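You operate a simulated robot arm through the tools that you are given. There is no shell and no other tool.

The job below is to be done with a simulated robot arm. You get a single attempt, and the scene is never put back.

Task
Put one of the steel blocks from the top of the left workbench on top of the broken brick there. Put one of the tape measures from the top of the left workbench on the top of the left plank bench. Press the green test button two times. Put the wooden block marked "B" from the top of the steel lab table on the mat under the lime bin and the wooden block marked "D" on the top of the right workbench. Put the cream mortar cylinder on the top of the right workbench. Take the black bowl and leave it on the top of the right workbench. Pull the top tool chest drawer open. The order is free. Set down upright: tape measure, cream mortar cylinder.

The check looks at the end state, three seconds after you hand in, the way a careful person would. Anything else that was tipped, shoved, dropped, spilled or broken makes it a failure.

Robot
A 6-joint arm with a four-finger gripper on a trunk, on a base that moves. Base frame: it is fixed to the floor where the robot stands at the start and does not move with it; the origin is under the middle of the robot, x ahead of it, y to its left, z up; the surface under the hand at the start is at about z = 0.85. Units: m, degrees, N and s.
With the tool pointing down near the work surface it reaches from about 0.42 to 0.92 m from the robot's upright axis, wherever it stands. Its first joint turns from -166.0 to 166.0 degrees. Places, roughly: black bowl (11x11x4 cm) [-2.3, -4.3, 0.8]; broken brick (8x6x5 cm) [0.5, -0.6, 0.9]; cream mortar cylinder (6x6x7 cm) [-0.1, -4.8, 0.9]; green test button [-0.2, -3, 0.9]; mat under the lime bin (16x16 cm) [-2.88, -7.78, 0.8]; steel block [0.75, -0.75, 0.75]; tape measure [0.5, -1.5, 1]; top of the left plank bench [-2.3, 1.6, 0.6]; top of the right workbench [0.1, -2.4, 0.8]; top tool chest drawer [-7.1, 6.8, 1.2]; wooden block [0, -4.5, 0.75]. Payload 3.43 kg.
The TCP is the grasp point between the finger pads, 0.03 m short of the fingertips. In the tool frame z runs along the fingers and y along their closing line. The gripper opens to 0.12 m; its body begins 0.085 m behind the TCP.
Orientation is told as [roll, pitch, yaw] about the base's x, y, z axes, in that order, counted from this pose: with the fingers straight down and closing along the base's y, the tool's x points along the base's -x, its y along +y and its z along -z.

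Tools
- The arm moves only by the tool step_arm. Its argument "plan" is a list of rows, each a list of 7 numbers: the shift along the base's x, y, z in units of 25 mm (1.0 is 25 mm), then the turn, a rotation vector about the base's x, y, z in units of 5 degrees (1.0 is 5 degrees), then the gripper command, from -1 (shut) to 1 (fully open), values between in proportion. In form: [[x, y, z, ax, ay, az, grip], ...]. A call has 1 to 20 rows; each row shifts and turns the commanded pose from where the row before left it. A call with a number of a shift or a turn outside -1 to 1 is refused whole. A row lasts 0.2 s, in which the tool goes at most 0.05 m and 8.6 degrees; a call with a longer step from one row to the next is refused whole, and so is a gripper value outside its range. Where a pose cannot be reached the arm comes as near as it can. A force on the tool above 40 N (or 10 N above the force at the start of the call, whichever is more), or a blocked arm, ends the call early, and 0.2 s more pass. The fingers move at their own pace (about 0.1362 m/s each) and stop on an object; they squeeze with about 27 N. The grip force told is the motor's: it shows also when the fingers shut on nothing. Time passes only in rows, and 0.2 s behind the last, so rows that do not move let the fingers close. It gives the time, the measured TCP pose, the force on the tool (base axes), the opening and the grip force at its end, in the units of the frame above (readings bear some noise), with the torque about the TCP (base axes, N m) and any sound that the robot's microphone picked up.
- Cameras (640 x 400 px; columns grow to the right, rows downward): "scene" is now at [0.0475, 0.1394, 1.5867]; the picture's right is [-0.59, -0.81, 0.00], its down [-0.43, 0.32, -0.84] and it looks along [0.68, -0.50, -0.54] (base axes); focal length 282 px, centre (320, 200). "wrist" rides on the gripper at [0.071, -0.017, -0.121] in the tool frame; the picture's right is [0.23, 0.97, 0.00], its down [-0.81, 0.19, -0.55] and it looks along [-0.54, 0.13, 0.83] (tool axes); focal length 275 px, centre (320, 200). There is no depth. A picture from a camera that has moved, and an enlarged one, comes with that camera's place and axes in the base frame and with its lens. The place of the scene camera against the robot may be out by one fixed shift of up to 0.012 m in any direction.
- capture(camera): a new picture of that camera. The clock stands still meanwhile.
- lift_body(by): moves the trunk up (or, below 0, down) by that many m; the arm and the scene camera ride with it, the base frame stays. It gives what a move gives, with no picture.
- steer(legs): drives the robot by 1 to 6 legs, each [ahead, left, turn to the left] in m, m and degrees, along the robot's own axes; the way and the turn of a leg run together, so that a leg with both is an arc; at most 1.5 m and 180 degrees a leg. The arm and the cameras ride along, it lands a little off, and it stops where it bumps. It gives what a move gives.
- pan_tilt(pan, tilt): turns the head with the scene camera to pan (to the left, within 120 degrees either way) and tilt (down, from -29 to 69), counted from straight ahead of the robot. It gives what a move gives.
- enlarge(camera, box): a new picture of the part [left, top, right, bottom] of that camera's present view, enlarged. The clock stands still meanwhile.
- job_done(): hands the job in; it is judged then, once.

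Places have to be worked out from the pictures, the camera data and where the tool is seen. Open the gripper and draw the arm clear of the work before you hand the job in, unless the task says otherwise.

The tools are called after "Request:" as name(argument=value, ...) on one line, values as JSON. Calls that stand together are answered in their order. step_arm: Moves the arm, as the interface text tells. Its arguments: {"type":"object","properties":{"plan":{"type":"array","items":{"type":"array","items":{"type":"number"}}}},"required":["plan"]} The other tools are called the same way: lift_body (by) moves the trunk up or down; steer (legs) drives the base; pan_tilt (pan, tilt) turns the head that bears the scene camera; capture (camera) takes a picture; enlarge (camera, box) takes an enlarged picture of a part of a camera's view; job_done () hands the job in.

At the start:

```text
clock: 0.0
tool_pos: [0.5011, -0.2234, 1.158]
tcp_rot: [0.0, 0.0, 0.0]
ft_force: [1.2, 0.4, 0.1]
ft_torque: [0.02, -0.04, 0.03]
grip_width: 0.1201
grip_force: 0.0
trunk travel left (down, up): [-0.15, 0.39]
robot x, y, heading: [0.001, -0.0039, 0.1]
head pan, tilt (commanded): [-36.2, 32.6]
```

scene: 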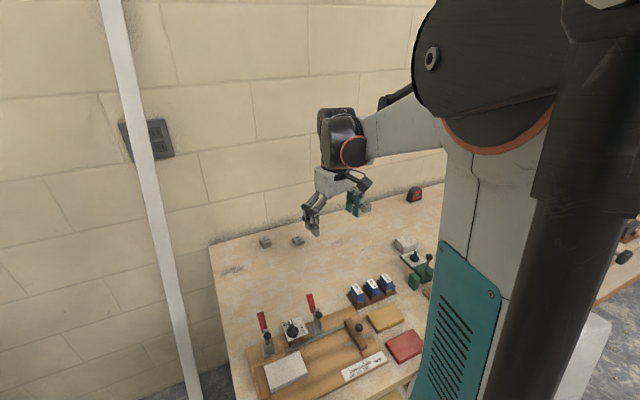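
wrist: 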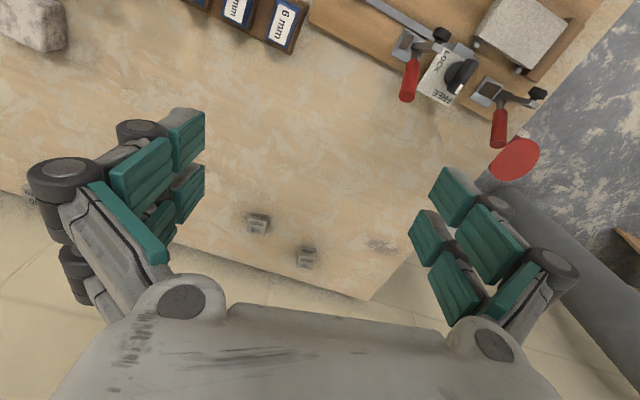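

I begin by surveying: the left workbench lies ahead-right of the robot. I take enlarged views of the bench to locate the steel blocks, brick and tape measures.

Request:
enlarge(camera="scene", box=[200, 160, 460, 400])

Request:
enlarge(camera="wrist", box=[180, 180, 460, 320])

```text
1.67 times, centred on (330, 280) of scene
camera zoom: at [0.0475, 0.1394, 1.5867], right [-0.59, -0.81, 0.0], down [-0.43, 0.32, -0.84], along [0.68, -0.5, -0.54], focal length 470 px, centre (303, 67)
```

zoom: 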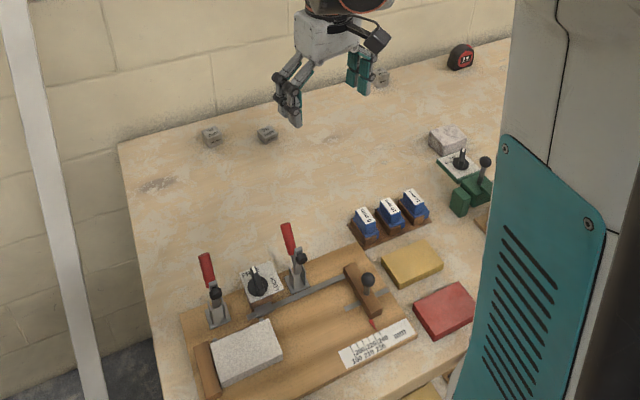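

```text
2.29 times, centred on (320, 250) of wrist
camera zoom: at [0.4285, -0.2396, 1.2773], right [-0.23, 0.97, 0.0], down [0.81, 0.19, 0.55], along [0.54, 0.13, -0.83], focal length 629 px, centre (320, 86)
```

zoom: 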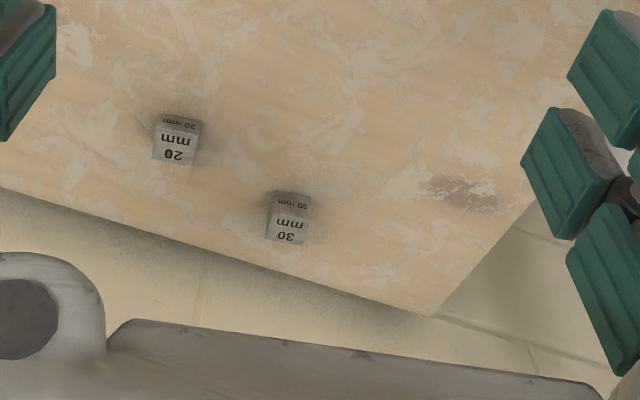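

The two steel blocks near the far-left part of the bench read "20 mm" and "30 mm". I turn the head around to map the room before moving.

Request:
pan_tilt(pan=-80, tilt=20)

Request:
capture(camera="scene")

Request:
pan_tilt(pan=-120, tilt=15)

Request:
capture(camera="scene")

Request:
pan_tilt(pan=120, tilt=15)

Request:
capture(camera="scene")

Request:
pan_tilt(pan=60, tilt=15)

Request:
capture(camera="scene")

```text
clock: 1.1
tool_pos: [0.5003, -0.2233, 1.1569]
tcp_rot: [0.0, 0.1, 0.0]
ft_force: [0.3, 0.0, 0.0]
ft_torque: [-0.05, 0.02, 0.02]
grip_width: 0.1202
grip_force: 0.1
trunk travel left (down, up): [-0.15, 0.39]
robot x, y, heading: [0.002, -0.0016, 0.1]
head pan, tilt (commanded): [-80.0, 20.0]
```

```text
taken
camera scene: at [-0.0083, 0.1004, 1.6068], right [-0.98, -0.17, 0.0], down [-0.06, 0.34, -0.94], along [0.16, -0.93, -0.34], focal length 282 px, centre (320, 200)
```

scene: 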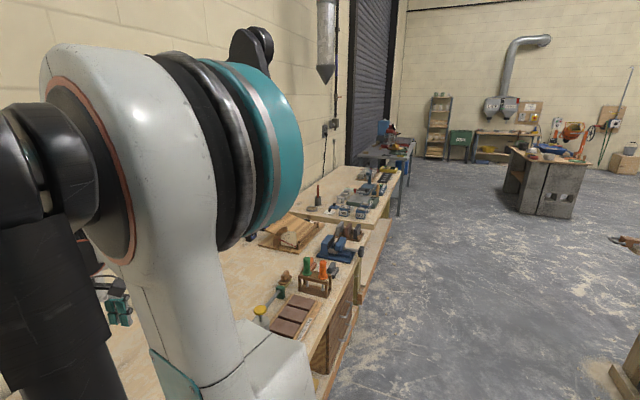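

```text
clock: 2.2
tool_pos: [0.4997, -0.2222, 1.1576]
tcp_rot: [0.0, 0.0, 0.0]
ft_force: [-0.4, 0.8, 0.4]
ft_torque: [0.02, 0.05, -0.03]
grip_width: 0.1202
grip_force: 0.0
trunk travel left (down, up): [-0.15, 0.39]
robot x, y, heading: [-0.0006, 0.0021, -0.1]
head pan, tilt (commanded): [-120.0, 15.0]
```

```text
taken
camera scene: at [-0.0712, 0.1111, 1.615], right [-0.87, 0.5, 0.0], down [0.13, 0.22, -0.97], along [-0.48, -0.84, -0.26], focal length 282 px, centre (320, 200)
```

scene: 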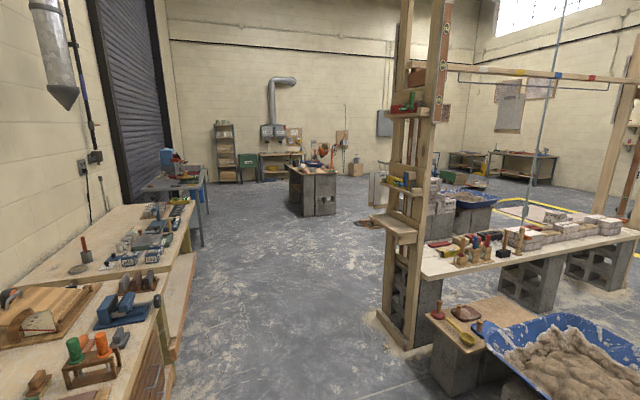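

```text
clock: 5.6
tool_pos: [0.4997, -0.2224, 1.156]
tcp_rot: [0.0, 0.2, 0.1]
ft_force: [0.0, 0.0, 0.4]
ft_torque: [-0.05, -0.01, -0.03]
grip_width: 0.12
grip_force: 0.1
trunk travel left (down, up): [-0.15, 0.39]
robot x, y, heading: [0.0027, 0.0002, -0.0]
head pan, tilt (commanded): [120.0, 15.0]
```

```text
taken
camera scene: at [-0.0713, 0.273, 1.615], right [0.87, 0.5, 0.0], down [0.13, -0.22, -0.97], along [-0.48, 0.84, -0.26], focal length 282 px, centre (320, 200)
```

scene: 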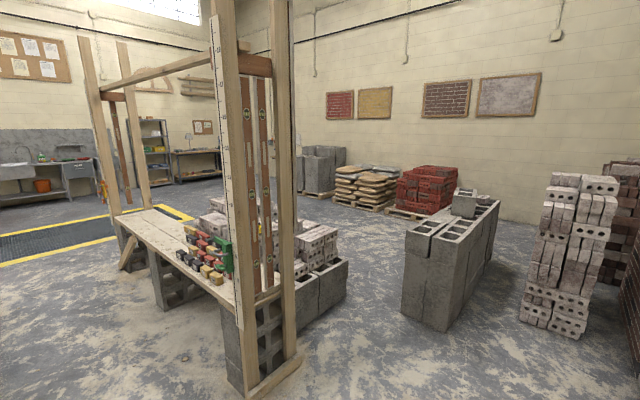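

```text
clock: 6.9
tool_pos: [0.5002, -0.2222, 1.1567]
tcp_rot: [-0.1, 0.0, 0.0]
ft_force: [0.4, -0.6, 0.9]
ft_torque: [0.0, -0.02, -0.02]
grip_width: 0.12
grip_force: 0.0
trunk travel left (down, up): [-0.15, 0.39]
robot x, y, heading: [0.0055, 0.0007, 0.2]
head pan, tilt (commanded): [60.0, 15.0]
```

```text
taken
camera scene: at [0.0221, 0.273, 1.615], right [0.87, -0.5, 0.0], down [-0.13, -0.22, -0.97], along [0.48, 0.84, -0.26], focal length 282 px, centre (320, 200)
```

scene: 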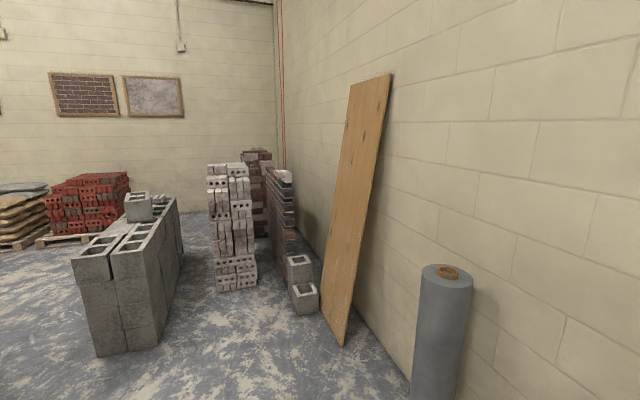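

The room is mapped roughly: workbenches along the right wall, steel table beyond, plank benches behind. I look back at the bench and move the hand above the "20 mm" steel block (estimated about [0.78, -0.28]) for a closer wrist view.

Request:
pan_tilt(pan=-36, tilt=33)

Request:
step_arm(plan=[[1, -0.3, -0.5, 0, 0, 0, 1], [1, -0.3, -0.5, 0, 0, 0, 1], [1, -0.3, -0.5, 0, 0, 0, 1], [1, -0.3, -0.5, 0, 0, 0, 1], [1, -0.3, -0.5, 0, 0, 0, 1], [1, -0.3, -0.5, 0, 0, 0, 1], [1, -0.3, -0.5, 0, 0, 0, 1], [1, -0.3, -0.5, 0, 0, 0, 1]])

Request:
capture(camera="wrist")

Request:
capture(camera="scene")

```text
clock: 8.6
tool_pos: [0.5008, -0.2226, 1.1572]
tcp_rot: [0.0, 0.1, 0.1]
ft_force: [0.1, -1.0, 0.0]
ft_torque: [0.0, -0.01, 0.01]
grip_width: 0.1201
grip_force: 0.0
trunk travel left (down, up): [-0.15, 0.39]
robot x, y, heading: [0.003, -0.0007, 0.1]
head pan, tilt (commanded): [-36.0, 33.0]
```

```text
clock: 10.4
tool_pos: [0.7005, -0.2821, 1.0551]
tcp_rot: [0.0, -0.1, -0.1]
ft_force: [0.5, 0.2, 0.8]
ft_torque: [-0.02, 0.02, -0.03]
grip_width: 0.12
grip_force: 0.0
trunk travel left (down, up): [-0.15, 0.39]
robot x, y, heading: [0.0005, -0.0021, 0.2]
head pan, tilt (commanded): [-36.0, 33.0]
```

```text
taken
camera wrist: at [0.6297, -0.2994, 1.1759], right [-0.23, 0.97, 0.0], down [0.81, 0.19, 0.55], along [0.54, 0.13, -0.83], focal length 275 px, centre (320, 200)
```

wrist: 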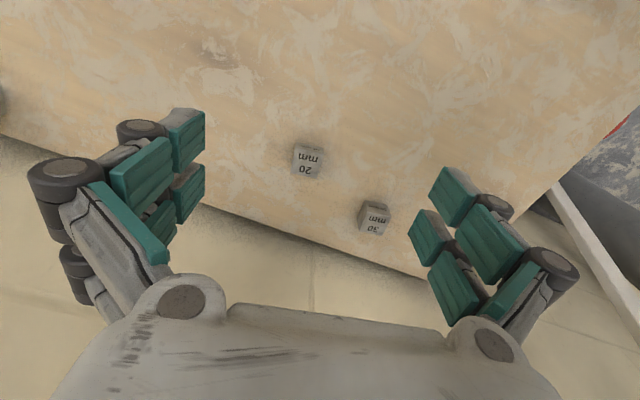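

```text
taken
camera scene: at [0.048, 0.1395, 1.586], right [-0.59, -0.81, 0.0], down [-0.44, 0.32, -0.84], along [0.68, -0.49, -0.55], focal length 282 px, centre (320, 200)
```

scene: 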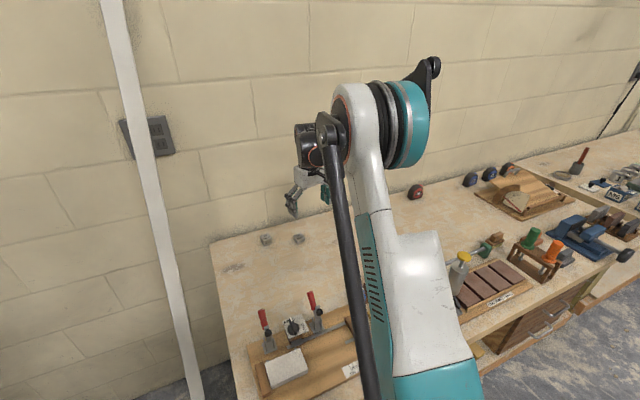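

The 20 mm block computes to about [0.778, -0.280, 0.865], roughly a 3 cm cube. I enlarge to judge its turn before descending.

Request:
enlarge(camera="wrist", box=[240, 110, 440, 260])

Request:
pan_tilt(pan=-60, tilt=33)

Request:
capture(camera="scene")

```text
2.67 times, centred on (340, 185) of wrist
camera zoom: at [0.6297, -0.2994, 1.1759], right [-0.23, 0.97, 0.0], down [0.81, 0.19, 0.55], along [0.54, 0.13, -0.83], focal length 734 px, centre (267, 240)
```

zoom: 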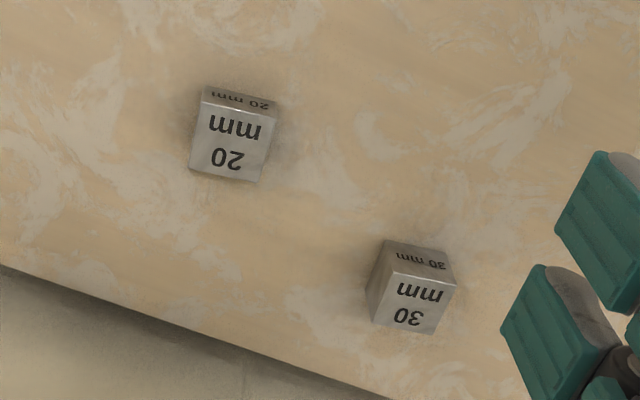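

```text
clock: 11.3
tool_pos: [0.7013, -0.2821, 1.0562]
tcp_rot: [0.1, 0.0, 0.1]
ft_force: [-0.7, -0.7, -0.2]
ft_torque: [0.0, 0.0, -0.01]
grip_width: 0.1201
grip_force: 0.0
trunk travel left (down, up): [-0.15, 0.39]
robot x, y, heading: [-0.0039, 0.0009, 0.2]
head pan, tilt (commanded): [-60.0, 33.0]
```

```text
taken
camera scene: at [0.0202, 0.1149, 1.5861], right [-0.87, -0.5, 0.0], down [-0.27, 0.47, -0.84], along [0.42, -0.73, -0.54], focal length 282 px, centre (320, 200)
```

scene: 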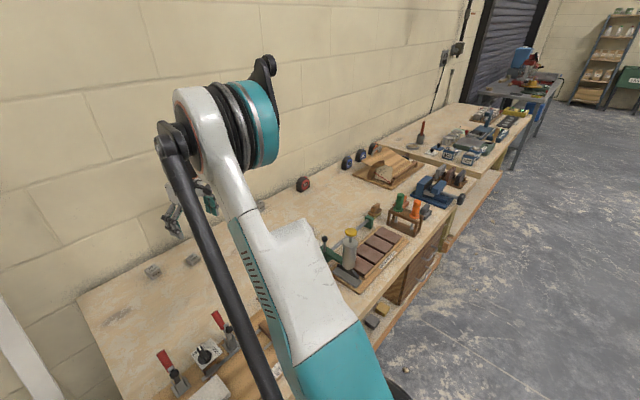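

The block's edges run along the base axes, top centre about [0.777, -0.280, 0.88]. I narrow the gripper to about 8 cm so it clears the 30 mm block, and go down in steps, checking before the last part.

Request:
step_arm(plan=[[1, 0.02, 0, 0, 0, 0, 0.3], [1, 0.02, 0, 0, 0, 0, 0.3], [1, 0.02, -0.5, 0, 0, 0, 0.3], [0.06, 0.02, -1, 0, 0, 0, 0.3], [0, 0, -1, 0, 0, 0, 0.3], [0, 0, -1, 0, 0, 0, 0.3], [0, 0, -0.5, 0, 0, 0, 0.3]])

Request:
capture(camera="wrist")

```text
clock: 12.9
tool_pos: [0.7779, -0.2803, 0.9572]
tcp_rot: [-0.1, 0.0, 0.0]
ft_force: [0.5, 0.3, -0.4]
ft_torque: [-0.02, 0.02, -0.01]
grip_width: 0.0779
grip_force: 0.0
trunk travel left (down, up): [-0.15, 0.39]
robot x, y, heading: [-0.0016, -0.0002, 0.3]
head pan, tilt (commanded): [-60.0, 33.0]
```

```text
taken
camera wrist: at [0.7056, -0.2971, 1.0772], right [-0.23, 0.97, 0.0], down [0.81, 0.19, 0.55], along [0.54, 0.13, -0.83], focal length 275 px, centre (320, 200)
```

wrist: 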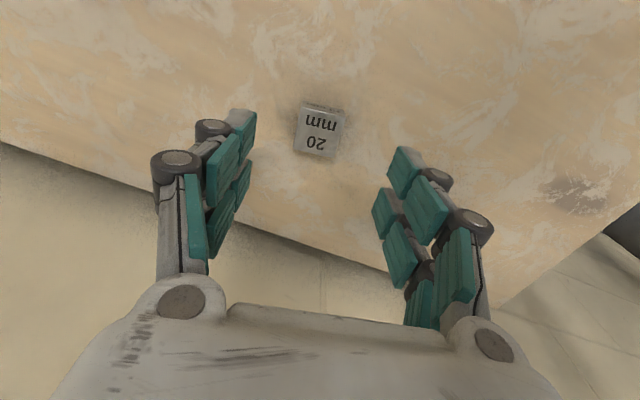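

The block is centred between the fingers (top centre ≈ [0.776, -0.281]). I descend to z ≈ 0.886, close, and check.

Request:
step_arm(plan=[[0, 0, -1, 0, 0, 0, 0.3], [0, 0, -1, 0, 0, 0, 0.3], [0, 0, -0.8, 0, 0, 0, 0.3], [0, 0, 0, 0, 0, 0, -1], [0, 0, 0, 0, 0, 0, -1], [0, 0, 0, 0, 0, 0, -1]])

Request:
capture(camera="wrist")

```text
clock: 14.3
tool_pos: [0.7785, -0.2794, 0.8864]
tcp_rot: [-0.1, -0.1, 0.0]
ft_force: [-1.0, 0.0, 0.6]
ft_torque: [0.02, -0.01, -0.01]
grip_width: 0.0346
grip_force: 26.7
trunk travel left (down, up): [-0.15, 0.39]
robot x, y, heading: [-0.0019, -0.0003, 0.1]
head pan, tilt (commanded): [-60.0, 33.0]
```

```text
taken
camera wrist: at [0.7061, -0.2966, 1.0064], right [-0.23, 0.97, 0.0], down [0.81, 0.19, 0.55], along [0.54, 0.13, -0.83], focal length 275 px, centre (320, 200)
```

wrist: 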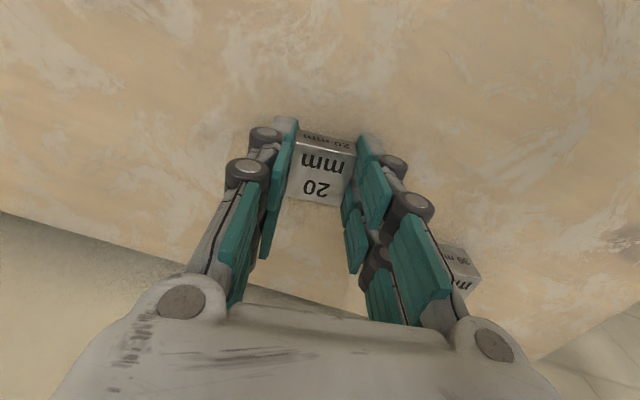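

The block is held (34.6 mm opening, 27 N). I lift it 15 cm and carry it over toward the brick at about [0.50, -0.59] for a look.

Request:
step_arm(plan=[[0, 0, 1, 0, 0, 0, -1], [0, 0, 1, 0, 0, 0, -1], [0, 0, 1, 0, 0, 0, -1], [0, 0, 1, 0, 0, 0, -1], [0, 0, 1, 0, 0, 0, -1], [0, 0, 1, 0, 0, 0, -1], [-0.85, -0.95, 0, 0, 0, 0, -1], [-0.85, -0.95, 0, 0, 0, 0, -1], [-0.85, -0.95, 0, 0, 0, 0, -1], [-0.85, -0.95, 0, 0, 0, 0, -1], [-0.85, -0.95, 0, 0, 0, 0, -1], [-0.85, -0.95, 0, 0, 0, 0, -1], [-0.85, -0.95, 0, 0, 0, 0, -1], [-0.85, -0.95, 0, 0, 0, 0, -1], [-0.85, -0.95, 0, 0, 0, 0, -1], [-0.85, -0.95, 0, 0, 0, 0, -1], [-0.85, -0.95, 0, 0, 0, 0, -1]])

Request:
capture(camera="wrist")

Request:
capture(camera="scene")

```text
clock: 17.9
tool_pos: [0.545, -0.5434, 1.0373]
tcp_rot: [0.1, 0.0, 0.0]
ft_force: [-0.3, -0.5, -1.8]
ft_torque: [0.0, -0.05, -0.02]
grip_width: 0.035
grip_force: 27.7
trunk travel left (down, up): [-0.15, 0.39]
robot x, y, heading: [-0.0021, -0.0007, 0.1]
head pan, tilt (commanded): [-60.0, 33.0]
```

```text
taken
camera wrist: at [0.4727, -0.5603, 1.1575], right [-0.23, 0.97, 0.0], down [0.81, 0.19, 0.55], along [0.54, 0.13, -0.83], focal length 275 px, centre (320, 200)
```

wrist: 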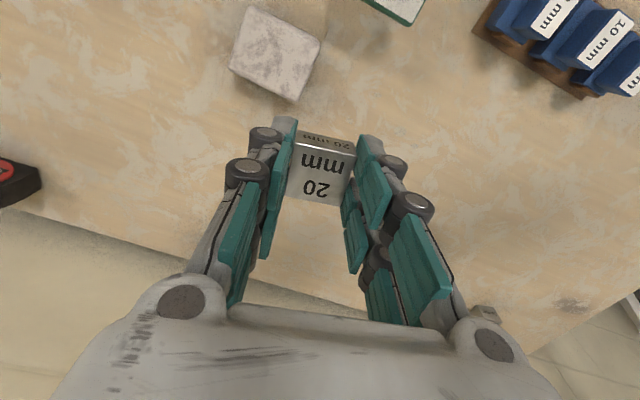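

```text
taken
camera scene: at [0.02, 0.1144, 1.5861], right [-0.87, -0.5, 0.0], down [-0.27, 0.47, -0.84], along [0.42, -0.73, -0.55], focal length 282 px, centre (320, 200)
```

scene: 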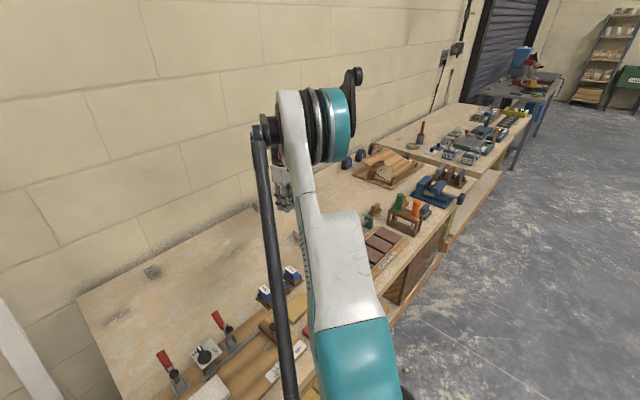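

The brick's top shows at about [0.503, -0.588]. I enlarge it to see its shape and flat part.

Request:
enlarge(camera="wrist", box=[200, 0, 380, 120])

```text
3.33 times, centred on (290, 60) of wrist
camera zoom: at [0.4727, -0.5603, 1.1575], right [-0.23, 0.97, 0.0], down [0.81, 0.19, 0.55], along [0.54, 0.13, -0.83], focal length 918 px, centre (420, 667)
```

zoom: 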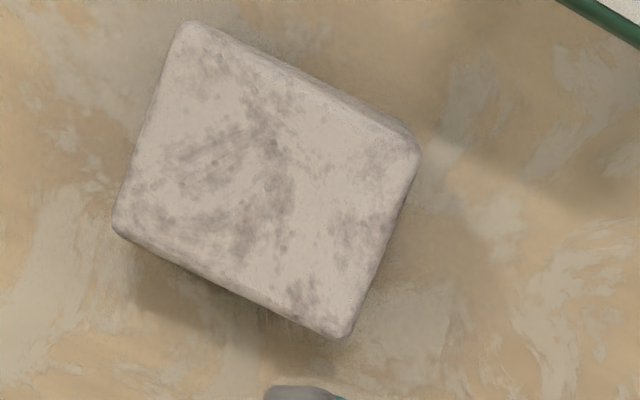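

The brick's top face centres near [0.509, -0.590] and is flat. I move over it and descend to a bottom clearance of about 2 cm, then check the view.

Request:
step_arm(plan=[[-0.68, -0.93, 0, 0, 0, 0, -1], [-0.68, -0.93, 0, 0, 0, 0, -1], [0, 0, -1, 0, 0, 0, -1], [0, 0, -1, 0, 0, 0, -1], [0, 0, -1, 0, 0, 0, -1]])

Request:
capture(camera="wrist")

Request:
pan_tilt(pan=-45, tilt=40)

Request:
capture(camera="scene")

```text
clock: 19.1
tool_pos: [0.5094, -0.5896, 0.9628]
tcp_rot: [-0.1, -0.1, 0.0]
ft_force: [-1.0, -0.4, -1.1]
ft_torque: [0.01, -0.02, 0.0]
grip_width: 0.0345
grip_force: 27.1
trunk travel left (down, up): [-0.15, 0.39]
robot x, y, heading: [0.0013, -0.0004, -0.1]
head pan, tilt (commanded): [-60.0, 33.0]
```

```text
taken
camera wrist: at [0.4379, -0.6065, 1.0827], right [-0.23, 0.97, 0.0], down [0.81, 0.19, 0.55], along [0.54, 0.13, -0.83], focal length 275 px, centre (320, 200)
```

wrist: 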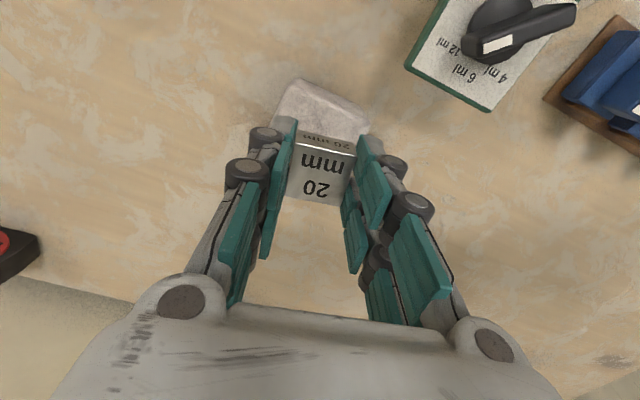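

```text
clock: 19.8
tool_pos: [0.5099, -0.5891, 0.9623]
tcp_rot: [0.0, -0.1, -0.1]
ft_force: [0.1, 0.4, -1.8]
ft_torque: [0.01, 0.0, -0.01]
grip_width: 0.0348
grip_force: 27.0
trunk travel left (down, up): [-0.15, 0.39]
robot x, y, heading: [-0.0035, 0.0021, 0.1]
head pan, tilt (commanded): [-45.0, 40.0]
```

```text
taken
camera scene: at [0.0356, 0.1316, 1.5755], right [-0.71, -0.71, 0.0], down [-0.45, 0.45, -0.77], along [0.54, -0.54, -0.64], focal length 282 px, centre (320, 200)
```

scene: 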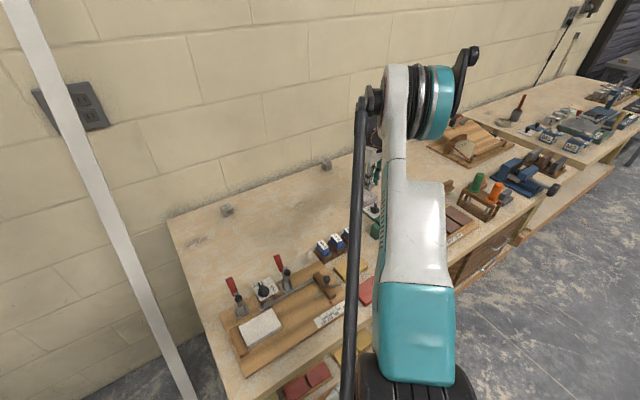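

The block is over the brick; the knob plate is clear at y ≈ -0.46. I go down gently, feeling for contact.

Request:
step_arm(plan=[[0, 0, -0.7, 0, 0, 0, -1], [0, 0, -0.1, 0, 0, 0, -1], [0, 0, -0.1, 0, 0, 0, -1]])

Request:
step_arm(plan=[[0, 0, -0.08, 0, 0, 0, -1], [0, 0, 0, 0, 0, 0, -1]])

```text
clock: 20.6
tool_pos: [0.5104, -0.5892, 0.9386]
tcp_rot: [0.0, 0.0, 0.0]
ft_force: [-0.4, 0.1, -2.4]
ft_torque: [-0.02, 0.05, 0.02]
grip_width: 0.0347
grip_force: 26.9
trunk travel left (down, up): [-0.15, 0.39]
robot x, y, heading: [0.0012, 0.0, -0.3]
head pan, tilt (commanded): [-45.0, 40.0]
```

```text
clock: 21.2
tool_pos: [0.5097, -0.5889, 0.9368]
tcp_rot: [0.0, 0.0, 0.0]
ft_force: [-0.2, -1.0, -2.2]
ft_torque: [-0.02, -0.02, 0.03]
grip_width: 0.0348
grip_force: 27.0
trunk travel left (down, up): [-0.15, 0.39]
robot x, y, heading: [-0.0029, 0.0027, 0.1]
head pan, tilt (commanded): [-45.0, 40.0]
```

No contact yet (force still just the block's weight, about -2 N). I continue in millimetre-size steps.

Request:
step_arm(plan=[[0, 0, -0.06, 0, 0, 0, -1], [0, 0, -0.06, 0, 0, 0, -1]])

Request:
step_arm(plan=[[0, 0, -0.06, 0, 0, 0, -1], [0, 0, -0.06, 0, 0, 0, -1]])

Request:
step_arm(plan=[[0, 0, -0.06, 0, 0, 0, -1], [0, 0, -0.06, 0, 0, 0, -1]])

```text
clock: 21.8
tool_pos: [0.5089, -0.5885, 0.9348]
tcp_rot: [0.0, -0.1, 0.0]
ft_force: [-0.2, 0.6, -2.2]
ft_torque: [-0.01, -0.03, -0.01]
grip_width: 0.0345
grip_force: 26.7
trunk travel left (down, up): [-0.15, 0.39]
robot x, y, heading: [0.0041, -0.0009, 0.2]
head pan, tilt (commanded): [-45.0, 40.0]
```

```text
clock: 22.4
tool_pos: [0.509, -0.589, 0.9314]
tcp_rot: [-0.1, 0.0, 0.0]
ft_force: [0.1, -1.0, -2.8]
ft_torque: [0.01, 0.02, 0.02]
grip_width: 0.0344
grip_force: 26.9
trunk travel left (down, up): [-0.15, 0.39]
robot x, y, heading: [-0.0006, 0.0031, -0.2]
head pan, tilt (commanded): [-45.0, 40.0]
```

```text
clock: 23.0
tool_pos: [0.5096, -0.5873, 0.9292]
tcp_rot: [-0.1, 0.0, -0.1]
ft_force: [3.2, -5.3, 14.6]
ft_torque: [-0.06, -0.44, -0.13]
grip_width: 0.0349
grip_force: 27.3
trunk travel left (down, up): [-0.15, 0.39]
robot x, y, heading: [-0.0038, -0.0067, 0.3]
head pan, tilt (commanded): [-45.0, 40.0]
```

Contact at z ≈ 0.929 (up-force 14.6 N). I relieve slightly and open to about 7.5 cm, then look.

Request:
step_arm(plan=[[0, 0, 0.03, 0, 0, 0, -1], [0, 0, 0, 0, 0, 0, -0.3], [0, 0, 0, 0, 0, 0, 0.2], [0, 0, 0, 0, 0, 0, 0.2]])

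Request:
capture(camera="wrist")

```text
clock: 24.0
tool_pos: [0.5086, -0.5875, 0.9289]
tcp_rot: [0.0, -0.1, 0.0]
ft_force: [-0.4, 0.2, 0.2]
ft_torque: [-0.05, 0.02, 0.01]
grip_width: 0.072
grip_force: 0.1
trunk travel left (down, up): [-0.15, 0.39]
robot x, y, heading: [0.0013, 0.0029, 0.1]
head pan, tilt (commanded): [-45.0, 40.0]
```

```text
taken
camera wrist: at [0.4372, -0.6054, 1.0495], right [-0.23, 0.97, 0.0], down [0.81, 0.19, 0.55], along [0.54, 0.13, -0.83], focal length 275 px, centre (320, 200)
```

wrist: 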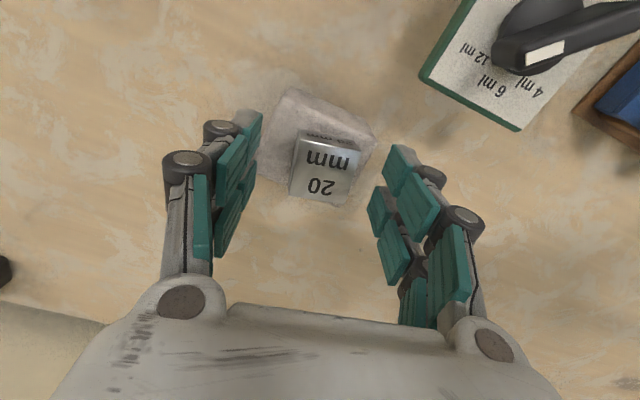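

The block rests on the brick. I raise the hand straight up and check from above how it sits.

Request:
step_arm(plan=[[0, 0, 1, 0, 0, 0, 0.2], [0, 0, 1, 0, 0, 0, 0.2], [0, 0, 1, 0, 0, 0, 0.2], [0, 0, 1, 0, 0, 0, 0.2], [0, 0, 1, 0, 0, 0, 0.2], [0, 0, 1, 0, 0, 0, 0.2]])

Request:
enlarge(camera="wrist", box=[220, 60, 420, 200])

Request:
capture(camera="wrist")

```text
clock: 25.4
tool_pos: [0.5086, -0.5885, 1.0788]
tcp_rot: [0.0, 0.0, -0.1]
ft_force: [-0.5, -1.0, 0.3]
ft_torque: [-0.05, -0.01, 0.0]
grip_width: 0.0721
grip_force: 0.0
trunk travel left (down, up): [-0.15, 0.39]
robot x, y, heading: [-0.0003, 0.0002, -0.2]
head pan, tilt (commanded): [-45.0, 40.0]
```

```text
2.86 times, centred on (320, 130) of wrist
camera zoom: at [0.4372, -0.6059, 1.1996], right [-0.23, 0.97, 0.0], down [0.81, 0.19, 0.55], along [0.54, 0.13, -0.83], focal length 786 px, centre (320, 400)
```

zoom: 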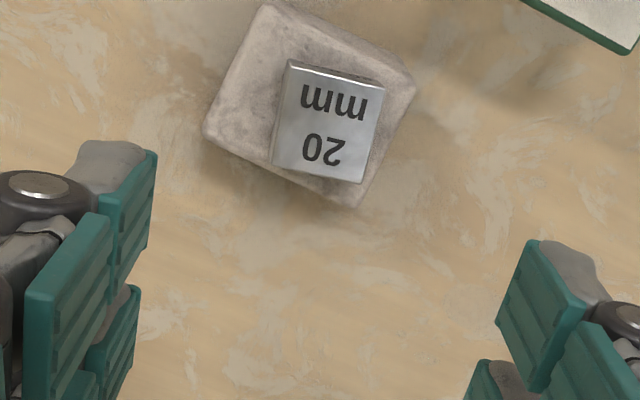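

```text
taken
camera wrist: at [0.4372, -0.6059, 1.1996], right [-0.23, 0.97, 0.0], down [0.81, 0.19, 0.55], along [0.54, 0.13, -0.83], focal length 275 px, centre (320, 200)
```

wrist: 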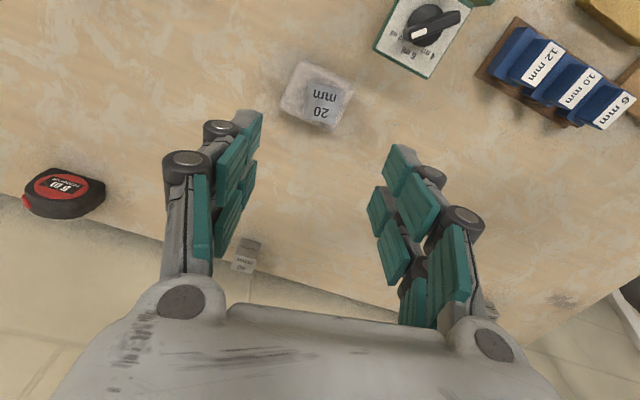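

The steel block sits flat and fully supported on the brick. Next is a tape measure; the red one computes to about [0.72, -0.91], the bench runs turned about 12° to my axes. I look down at the bench front edge to see how close the base may stand.

Request:
pan_tilt(pan=-20, tilt=69)

Request:
capture(camera="scene")

Request:
pan_tilt(pan=-100, tilt=60)

Request:
capture(camera="scene")

Request:
pan_tilt(pan=-100, tilt=30)

Request:
capture(camera="scene")

```text
clock: 26.4
tool_pos: [0.5098, -0.5879, 1.078]
tcp_rot: [0.1, 0.0, 0.0]
ft_force: [0.2, -0.4, 0.2]
ft_torque: [0.02, 0.01, -0.01]
grip_width: 0.072
grip_force: 0.0
trunk travel left (down, up): [-0.15, 0.39]
robot x, y, heading: [-0.0009, -0.0007, -0.0]
head pan, tilt (commanded): [-20.0, 68.8]
```

```text
taken
camera scene: at [0.028, 0.1727, 1.5394], right [-0.34, -0.94, 0.0], down [-0.88, 0.32, -0.36], along [0.34, -0.12, -0.93], focal length 282 px, centre (320, 200)
```

scene: 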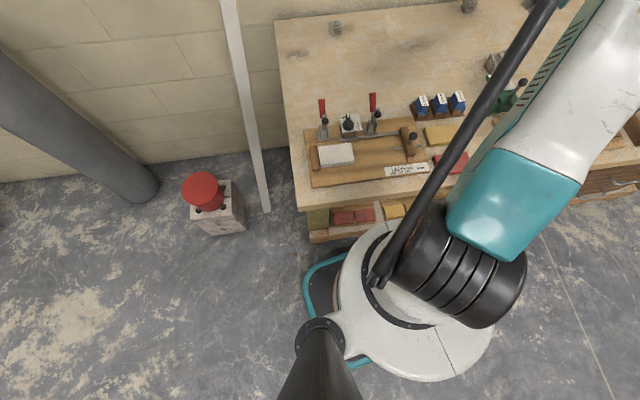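

```text
clock: 27.9
tool_pos: [0.5097, -0.5886, 1.0794]
tcp_rot: [0.0, 0.0, 0.0]
ft_force: [0.5, 0.3, 0.2]
ft_torque: [-0.02, -0.01, 0.05]
grip_width: 0.072
grip_force: 0.0
trunk travel left (down, up): [-0.15, 0.39]
robot x, y, heading: [0.0011, 0.0005, -0.1]
head pan, tilt (commanded): [-100.0, 60.0]
```

```text
taken
camera scene: at [-0.0361, 0.1262, 1.5487], right [-0.98, 0.17, 0.0], down [0.15, 0.85, -0.5], along [-0.09, -0.49, -0.87], focal length 282 px, centre (320, 200)
```

scene: 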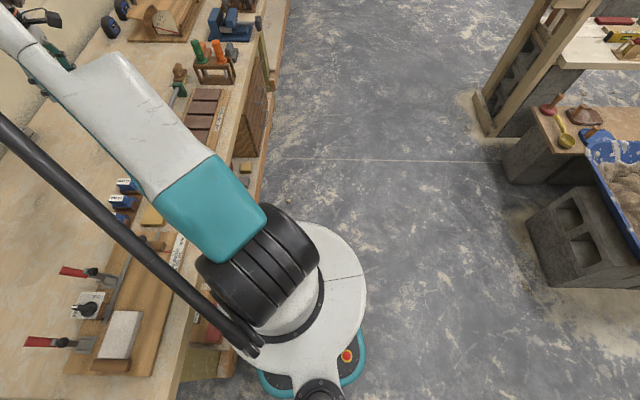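

```text
clock: 28.9
tool_pos: [0.5082, -0.5892, 1.0791]
tcp_rot: [-0.1, -0.1, -0.1]
ft_force: [-0.6, 0.0, -0.2]
ft_torque: [0.01, 0.0, 0.0]
grip_width: 0.0723
grip_force: 0.1
trunk travel left (down, up): [-0.15, 0.39]
robot x, y, heading: [0.003, 0.0025, 0.2]
head pan, tilt (commanded): [-100.0, 30.0]
```

```text
taken
camera scene: at [-0.0402, 0.1028, 1.5907], right [-0.98, 0.17, 0.0], down [0.09, 0.49, -0.87], along [-0.15, -0.85, -0.5], focal length 282 px, centre (320, 200)
```

scene: 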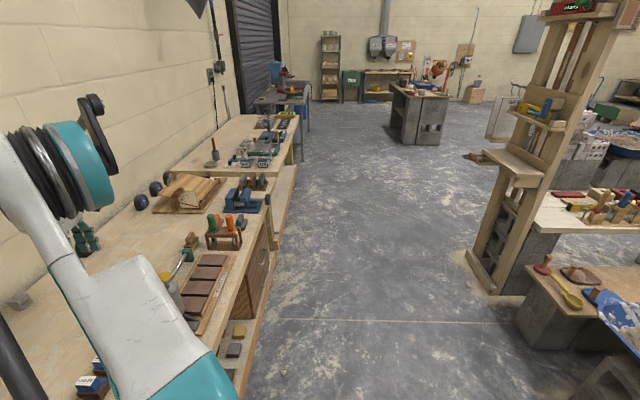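

The base front stands nearly at the bench edge, so I choose the blue tape measure (about [0.62, -1.22], ~0.87 m from the line along the bench). I raise the arm and drive right along the bench.

Request:
step_arm(plan=[[0, 0.5, 1, 0, 0, 0, 0.2], [0, 0.8, 1, 0, 0, 0, 0.2], [0, 0.8, 1, 0, 0, 0, 0.2], [0, 0.8, 1, 0, 0, 0, 0.2], [0, 0.8, 1, 0, 0, 0, 0.2], [0, 0.8, 1, 0, 0, 0, 0.2], [0, 0.8, 1, 0, 0, 0, 0.2], [0, 0.8, 1, 0, 0, 0, 0.2], [0, 0.8, 0, 0, 0, 0, 1], [0, 0.8, 0, 0, 0, 0, 1], [0, 0.8, 0, 0, 0, 0, 1], [0, 0.8, 0, 0, 0, 0, 1]])

Request:
steer(legs=[[-0.06, 0, 0], [0, 0, -12.4], [0, -1.05, 0]])

Request:
pan_tilt(pan=-25, tilt=40)

Request:
capture(camera="scene")

Request:
capture(camera="wrist")

```text
clock: 31.4
tool_pos: [0.5102, -0.3559, 1.2802]
tcp_rot: [0.0, 0.0, -0.1]
ft_force: [-0.1, 0.1, -0.8]
ft_torque: [-0.01, 0.01, -0.02]
grip_width: 0.1198
grip_force: 0.1
trunk travel left (down, up): [-0.15, 0.39]
robot x, y, heading: [-0.002, -0.0036, 0.1]
head pan, tilt (commanded): [-100.0, 30.0]
```

```text
clock: 38.3
tool_pos: [0.1283, -1.5061, 1.2804]
tcp_rot: [0.0, 0.0, -12.6]
ft_force: [0.8, 0.4, -0.2]
ft_torque: [0.04, -0.01, -0.02]
grip_width: 0.1199
grip_force: 0.0
trunk travel left (down, up): [-0.15, 0.39]
robot x, y, heading: [-0.2966, -1.0443, -12.6]
head pan, tilt (commanded): [-100.0, 30.0]
```

```text
clock: 39.8
tool_pos: [0.1271, -1.5048, 1.279]
tcp_rot: [-0.1, 0.0, -12.6]
ft_force: [0.1, 1.0, -0.1]
ft_torque: [-0.01, 0.0, 0.0]
grip_width: 0.12
grip_force: 0.0
trunk travel left (down, up): [-0.15, 0.39]
robot x, y, heading: [-0.2933, -1.0447, -13.0]
head pan, tilt (commanded): [-25.0, 40.0]
```

```text
taken
camera scene: at [-0.2055, -0.9058, 1.5754], right [-0.61, -0.79, 0.0], down [-0.51, 0.39, -0.77], along [0.61, -0.47, -0.64], focal length 282 px, centre (320, 200)
```

scene: 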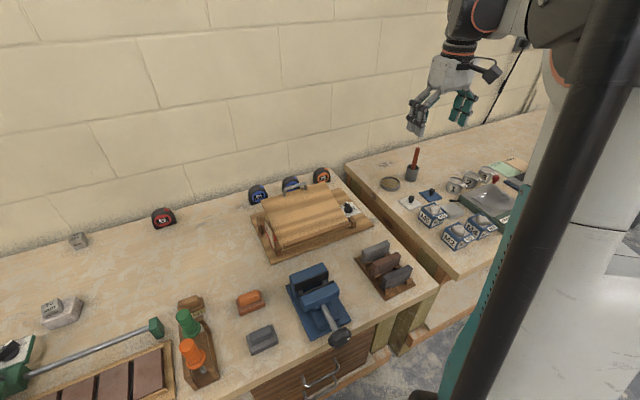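

```text
taken
camera wrist: at [0.0546, -1.507, 1.4001], right [-0.01, 1.0, 0.0], down [0.83, 0.01, 0.55], along [0.55, 0.01, -0.83], focal length 275 px, centre (320, 200)
```

wrist: 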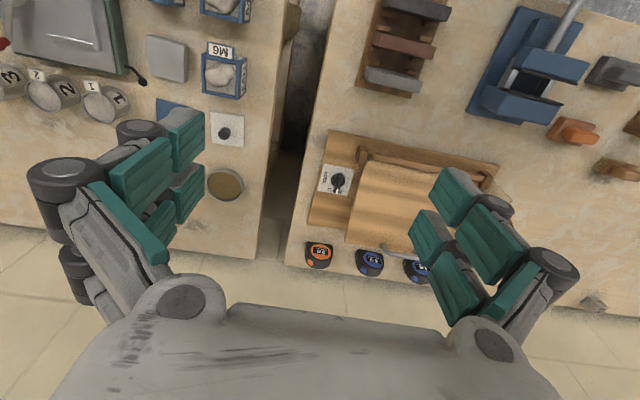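

Four tape measures are visible: a red one standing alone at about [0.717, -0.914], two blue and an orange behind the jig. The red one is free of neighbours, so I go back left 0.3 m and close in a little.

Request:
steer(legs=[[0, 0.31, 0], [0.04, 0, 0]])

Request:
pan_tilt(pan=-5, tilt=40)

Request:
capture(camera="scene")

Request:
enlarge(camera="scene", box=[240, 100, 440, 225])

```text
clock: 42.4
tool_pos: [0.2346, -1.2138, 1.2797]
tcp_rot: [0.1, 0.0, -12.9]
ft_force: [0.0, -0.3, 0.1]
ft_torque: [0.01, 0.0, -0.01]
grip_width: 0.1201
grip_force: 0.1
trunk travel left (down, up): [-0.15, 0.39]
robot x, y, heading: [-0.1888, -0.7523, -13.0]
head pan, tilt (commanded): [-25.0, 40.0]
```

```text
clock: 43.2
tool_pos: [0.2336, -1.2142, 1.2801]
tcp_rot: [0.1, -0.1, -13.0]
ft_force: [-0.6, 0.5, -0.8]
ft_torque: [0.01, -0.02, 0.02]
grip_width: 0.1197
grip_force: 0.1
trunk travel left (down, up): [-0.15, 0.39]
robot x, y, heading: [-0.1853, -0.7516, -12.9]
head pan, tilt (commanded): [-5.0, 40.0]
```

```text
taken
camera scene: at [-0.0839, -0.5869, 1.5754], right [-0.31, -0.95, 0.0], down [-0.61, 0.2, -0.77], along [0.73, -0.24, -0.64], focal length 282 px, centre (320, 200)
```

scene: 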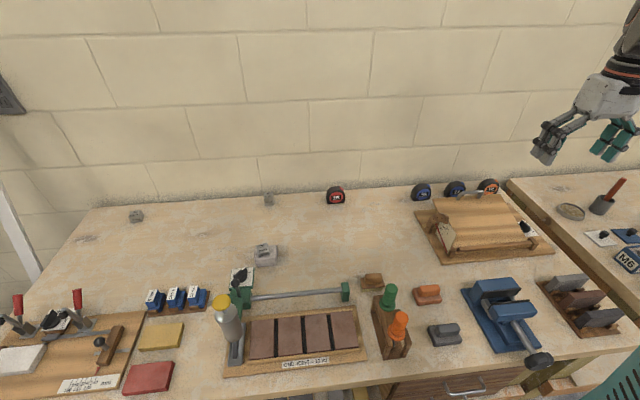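

```text
3.20 times, centred on (340, 162) of scene
camera zoom: at [-0.0839, -0.5869, 1.5754], right [-0.31, -0.95, 0.0], down [-0.61, 0.2, -0.77], along [0.73, -0.24, -0.64], focal length 902 px, centre (256, 320)
```

zoom: 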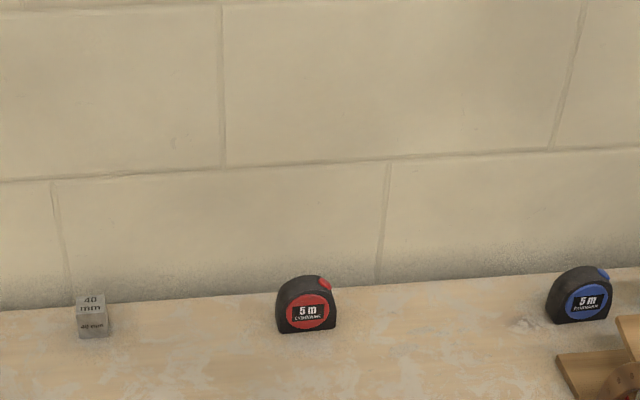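

The red tape measure stands upright facing me, front bottom at about [0.706, -0.910], so its centre is near [0.725, -0.915]. I bring the hand above and in front of it, tilting the fingers 30° forward so the gripper stays clear of the wall.

Request:
step_arm(plan=[[0.976, 0.89, 0, -0.225, -0.974, 0, 1], [0.976, 0.89, 0, -0.225, -0.974, 0, 1], [0.976, 0.89, 0, -0.225, -0.974, 0, 1], [0.976, 0.89, 0, -0.225, -0.974, 0, 1], [0.976, 0.89, 0, -0.225, -0.974, 0, 1], [0.976, 0.89, 0, -0.225, -0.974, 0, 1], [0.976, 0.89, 0, 0, 0, 0, 1], [0.976, 0.89, 0, 0, 0, 0, 1], [0.976, 0.89, 0, 0, 0, 0, 1], [0.976, 0.89, 0, 0, 0, 0, 1], [0.976, 0.89, 0, 0, 0, 0, 1], [0.976, 0.89, 0, 0, 0, 0, 1], [0.976, 0.89, -1, 0, 0, 0, 1], [0.976, 0.89, -1, 0, 0, 0, 1], [0.976, 0.89, -1, 0, 0, 0, 1], [0, 0, -1, 0, 0, 0, 1], [0, 0, -1, 0, 0, 0, 1], [0, 0, -1, 0, 0, 0, 1]])

Request:
capture(camera="wrist")

Request:
capture(camera="scene")

```text
clock: 47.0
tool_pos: [0.599, -0.8817, 1.1281]
tcp_rot: [-0.1, -30.0, -12.9]
ft_force: [-0.3, 0.7, -0.2]
ft_torque: [0.04, 0.0, 0.02]
grip_width: 0.1196
grip_force: 0.0
trunk travel left (down, up): [-0.15, 0.39]
robot x, y, heading: [-0.184, -0.7556, -12.5]
head pan, tilt (commanded): [-5.0, 40.0]
```

```text
taken
camera wrist: at [0.4757, -0.8717, 1.1969], right [0.02, 0.99, -0.12], down [0.46, 0.09, 0.88], along [0.89, -0.07, -0.45], focal length 275 px, centre (320, 200)
```

wrist: 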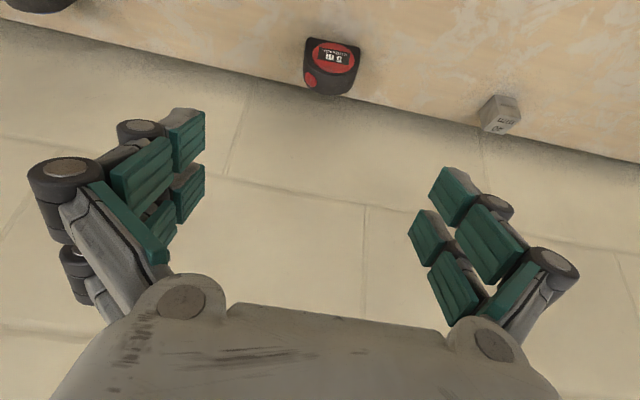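

```text
taken
camera scene: at [-0.0834, -0.5866, 1.5754], right [-0.31, -0.95, 0.0], down [-0.61, 0.2, -0.77], along [0.73, -0.24, -0.64], focal length 282 px, centre (320, 200)
```

scene: 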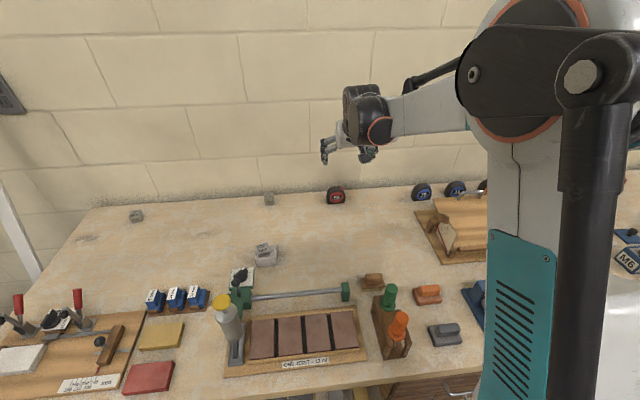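

From the wrist view the front face centre is at about [0.713, -0.897], so the body centre is about [0.730, -0.901]. I move to a pre-grasp 10 cm back along the tilted finger axis and check again.

Request:
step_arm(plan=[[0.47, -0.05, -0.9, 0, 0, 0, 1], [0.47, -0.05, -0.9, 0, 0, 0, 1], [0.47, -0.05, -0.9, 0, 0, 0, 1], [0.47, -0.05, -0.9, 0, 0, 0, 1], [0.47, -0.05, -0.9, 0, 0, 0, 1], [0.47, -0.05, -0.9, 0, 0, 0, 1], [0.46, -0.03, -0.84, 0, 0, 0, 1]])

Request:
capture(camera="wrist")

Request:
enlarge(camera="scene", box=[260, 80, 460, 220])

```text
clock: 48.6
tool_pos: [0.6822, -0.8906, 0.9738]
tcp_rot: [-0.2, -29.9, -12.9]
ft_force: [0.8, 0.2, 0.3]
ft_torque: [-0.03, 0.01, -0.01]
grip_width: 0.1199
grip_force: 0.0
trunk travel left (down, up): [-0.15, 0.39]
robot x, y, heading: [-0.1871, -0.7505, -13.0]
head pan, tilt (commanded): [-5.0, 40.0]
```

```text
taken
camera wrist: at [0.5607, -0.8801, 1.0421], right [0.02, 0.99, -0.12], down [0.46, 0.09, 0.88], along [0.89, -0.07, -0.45], focal length 275 px, centre (320, 200)
```

wrist: 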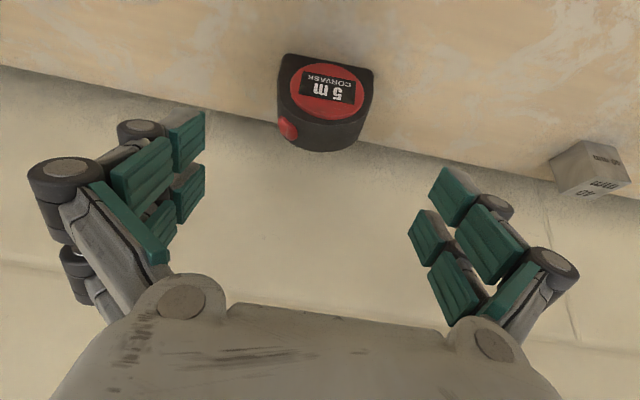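

```text
2.86 times, centred on (360, 150) of scene
camera zoom: at [-0.0834, -0.5868, 1.5754], right [-0.31, -0.95, 0.0], down [-0.61, 0.2, -0.77], along [0.73, -0.24, -0.64], focal length 806 px, centre (206, 343)
```

zoom: 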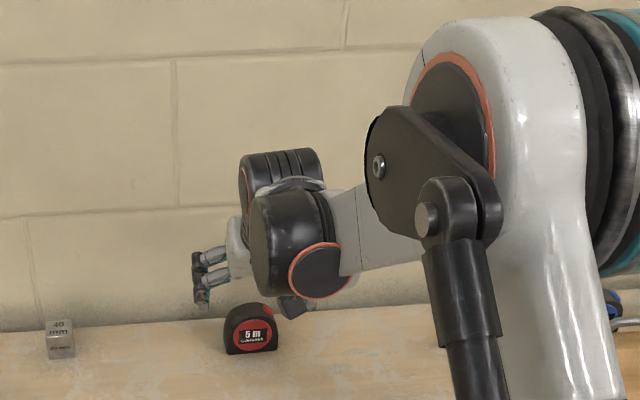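

The tape measure is about 68 mm wide, 42 mm thick, 57 mm tall, centred at about [0.723, -0.899]. I advance along the finger axis to z ≈ 0.898 with open fingers around it.

Request:
step_arm(plan=[[0.43, -0.085, -0.76, 0, 0, 0, 1], [0.43, -0.085, -0.76, 0, 0, 0, 1], [0.43, -0.085, -0.76, 0, 0, 0, 1], [0.43, -0.085, -0.76, 0, 0, 0, 1]])

Request:
capture(camera="wrist")

Request:
enlarge(camera="scene", box=[260, 80, 460, 220])

```text
clock: 49.6
tool_pos: [0.7254, -0.8974, 0.8976]
tcp_rot: [-0.1, -30.1, -12.9]
ft_force: [1.4, 0.8, 0.2]
ft_torque: [-0.01, -0.01, 0.03]
grip_width: 0.1198
grip_force: 0.2
trunk travel left (down, up): [-0.15, 0.39]
robot x, y, heading: [-0.1854, -0.75, -13.0]
head pan, tilt (commanded): [-5.0, 40.0]
```

```text
taken
camera wrist: at [0.6023, -0.8877, 0.9658], right [0.02, 0.99, -0.12], down [0.46, 0.09, 0.88], along [0.89, -0.07, -0.45], focal length 275 px, centre (320, 200)
```

wrist: 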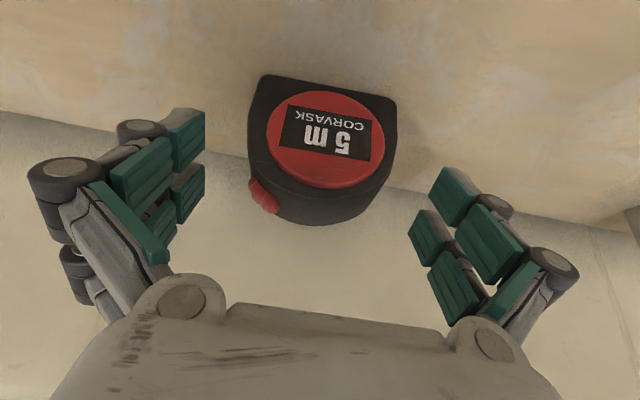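

```text
2.86 times, centred on (360, 150) of scene
camera zoom: at [-0.0834, -0.5868, 1.5754], right [-0.31, -0.95, 0.0], down [-0.61, 0.2, -0.77], along [0.73, -0.24, -0.64], focal length 806 px, centre (206, 343)
```

zoom: 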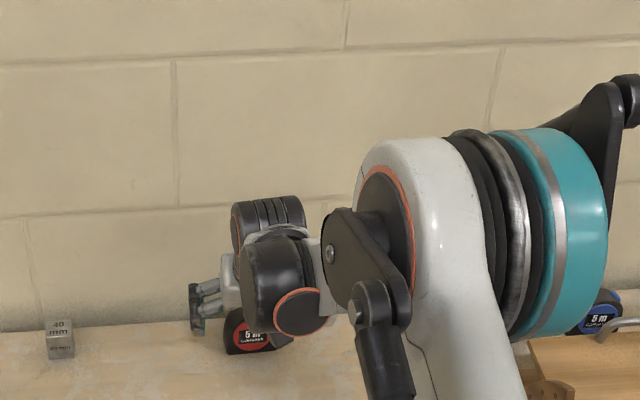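

The tape measure sits between the fingers, turned about 5° relative to the gripper. I turn the hand 5° to match and close.

Request:
step_arm(plan=[[-0.08, -0.08, 0, 0, 0, 0.9, 1], [0, 0, 0, 0, 0, 0, 0.4], [0, 0, 0, 0, 0, 0, -1], [0, 0, 0, 0, 0, 0, -1], [0, 0, 0, 0, 0, 0, -1]])

Request:
capture(camera="wrist")

```text
clock: 50.8
tool_pos: [0.7226, -0.9021, 0.8971]
tcp_rot: [-0.1, -30.1, -8.4]
ft_force: [-0.2, -0.9, 1.4]
ft_torque: [-0.04, -0.03, 0.02]
grip_width: 0.0717
grip_force: 27.0
trunk travel left (down, up): [-0.15, 0.39]
robot x, y, heading: [-0.1847, -0.7507, -12.7]
head pan, tilt (commanded): [-5.0, 40.0]
```

```text
taken
camera wrist: at [0.5999, -0.8996, 0.966], right [-0.06, 0.99, -0.12], down [0.45, 0.13, 0.88], along [0.89, 0.0, -0.45], focal length 275 px, centre (320, 200)
```

wrist: 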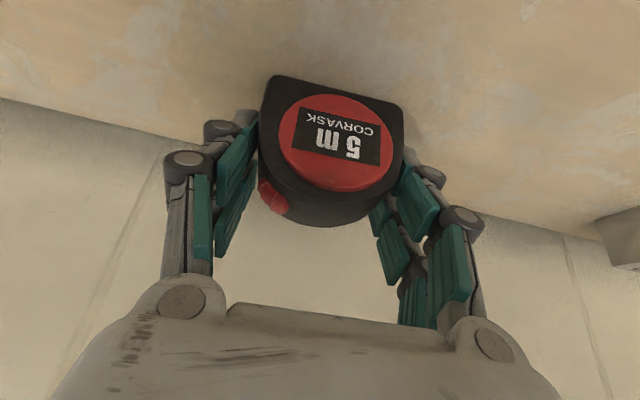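

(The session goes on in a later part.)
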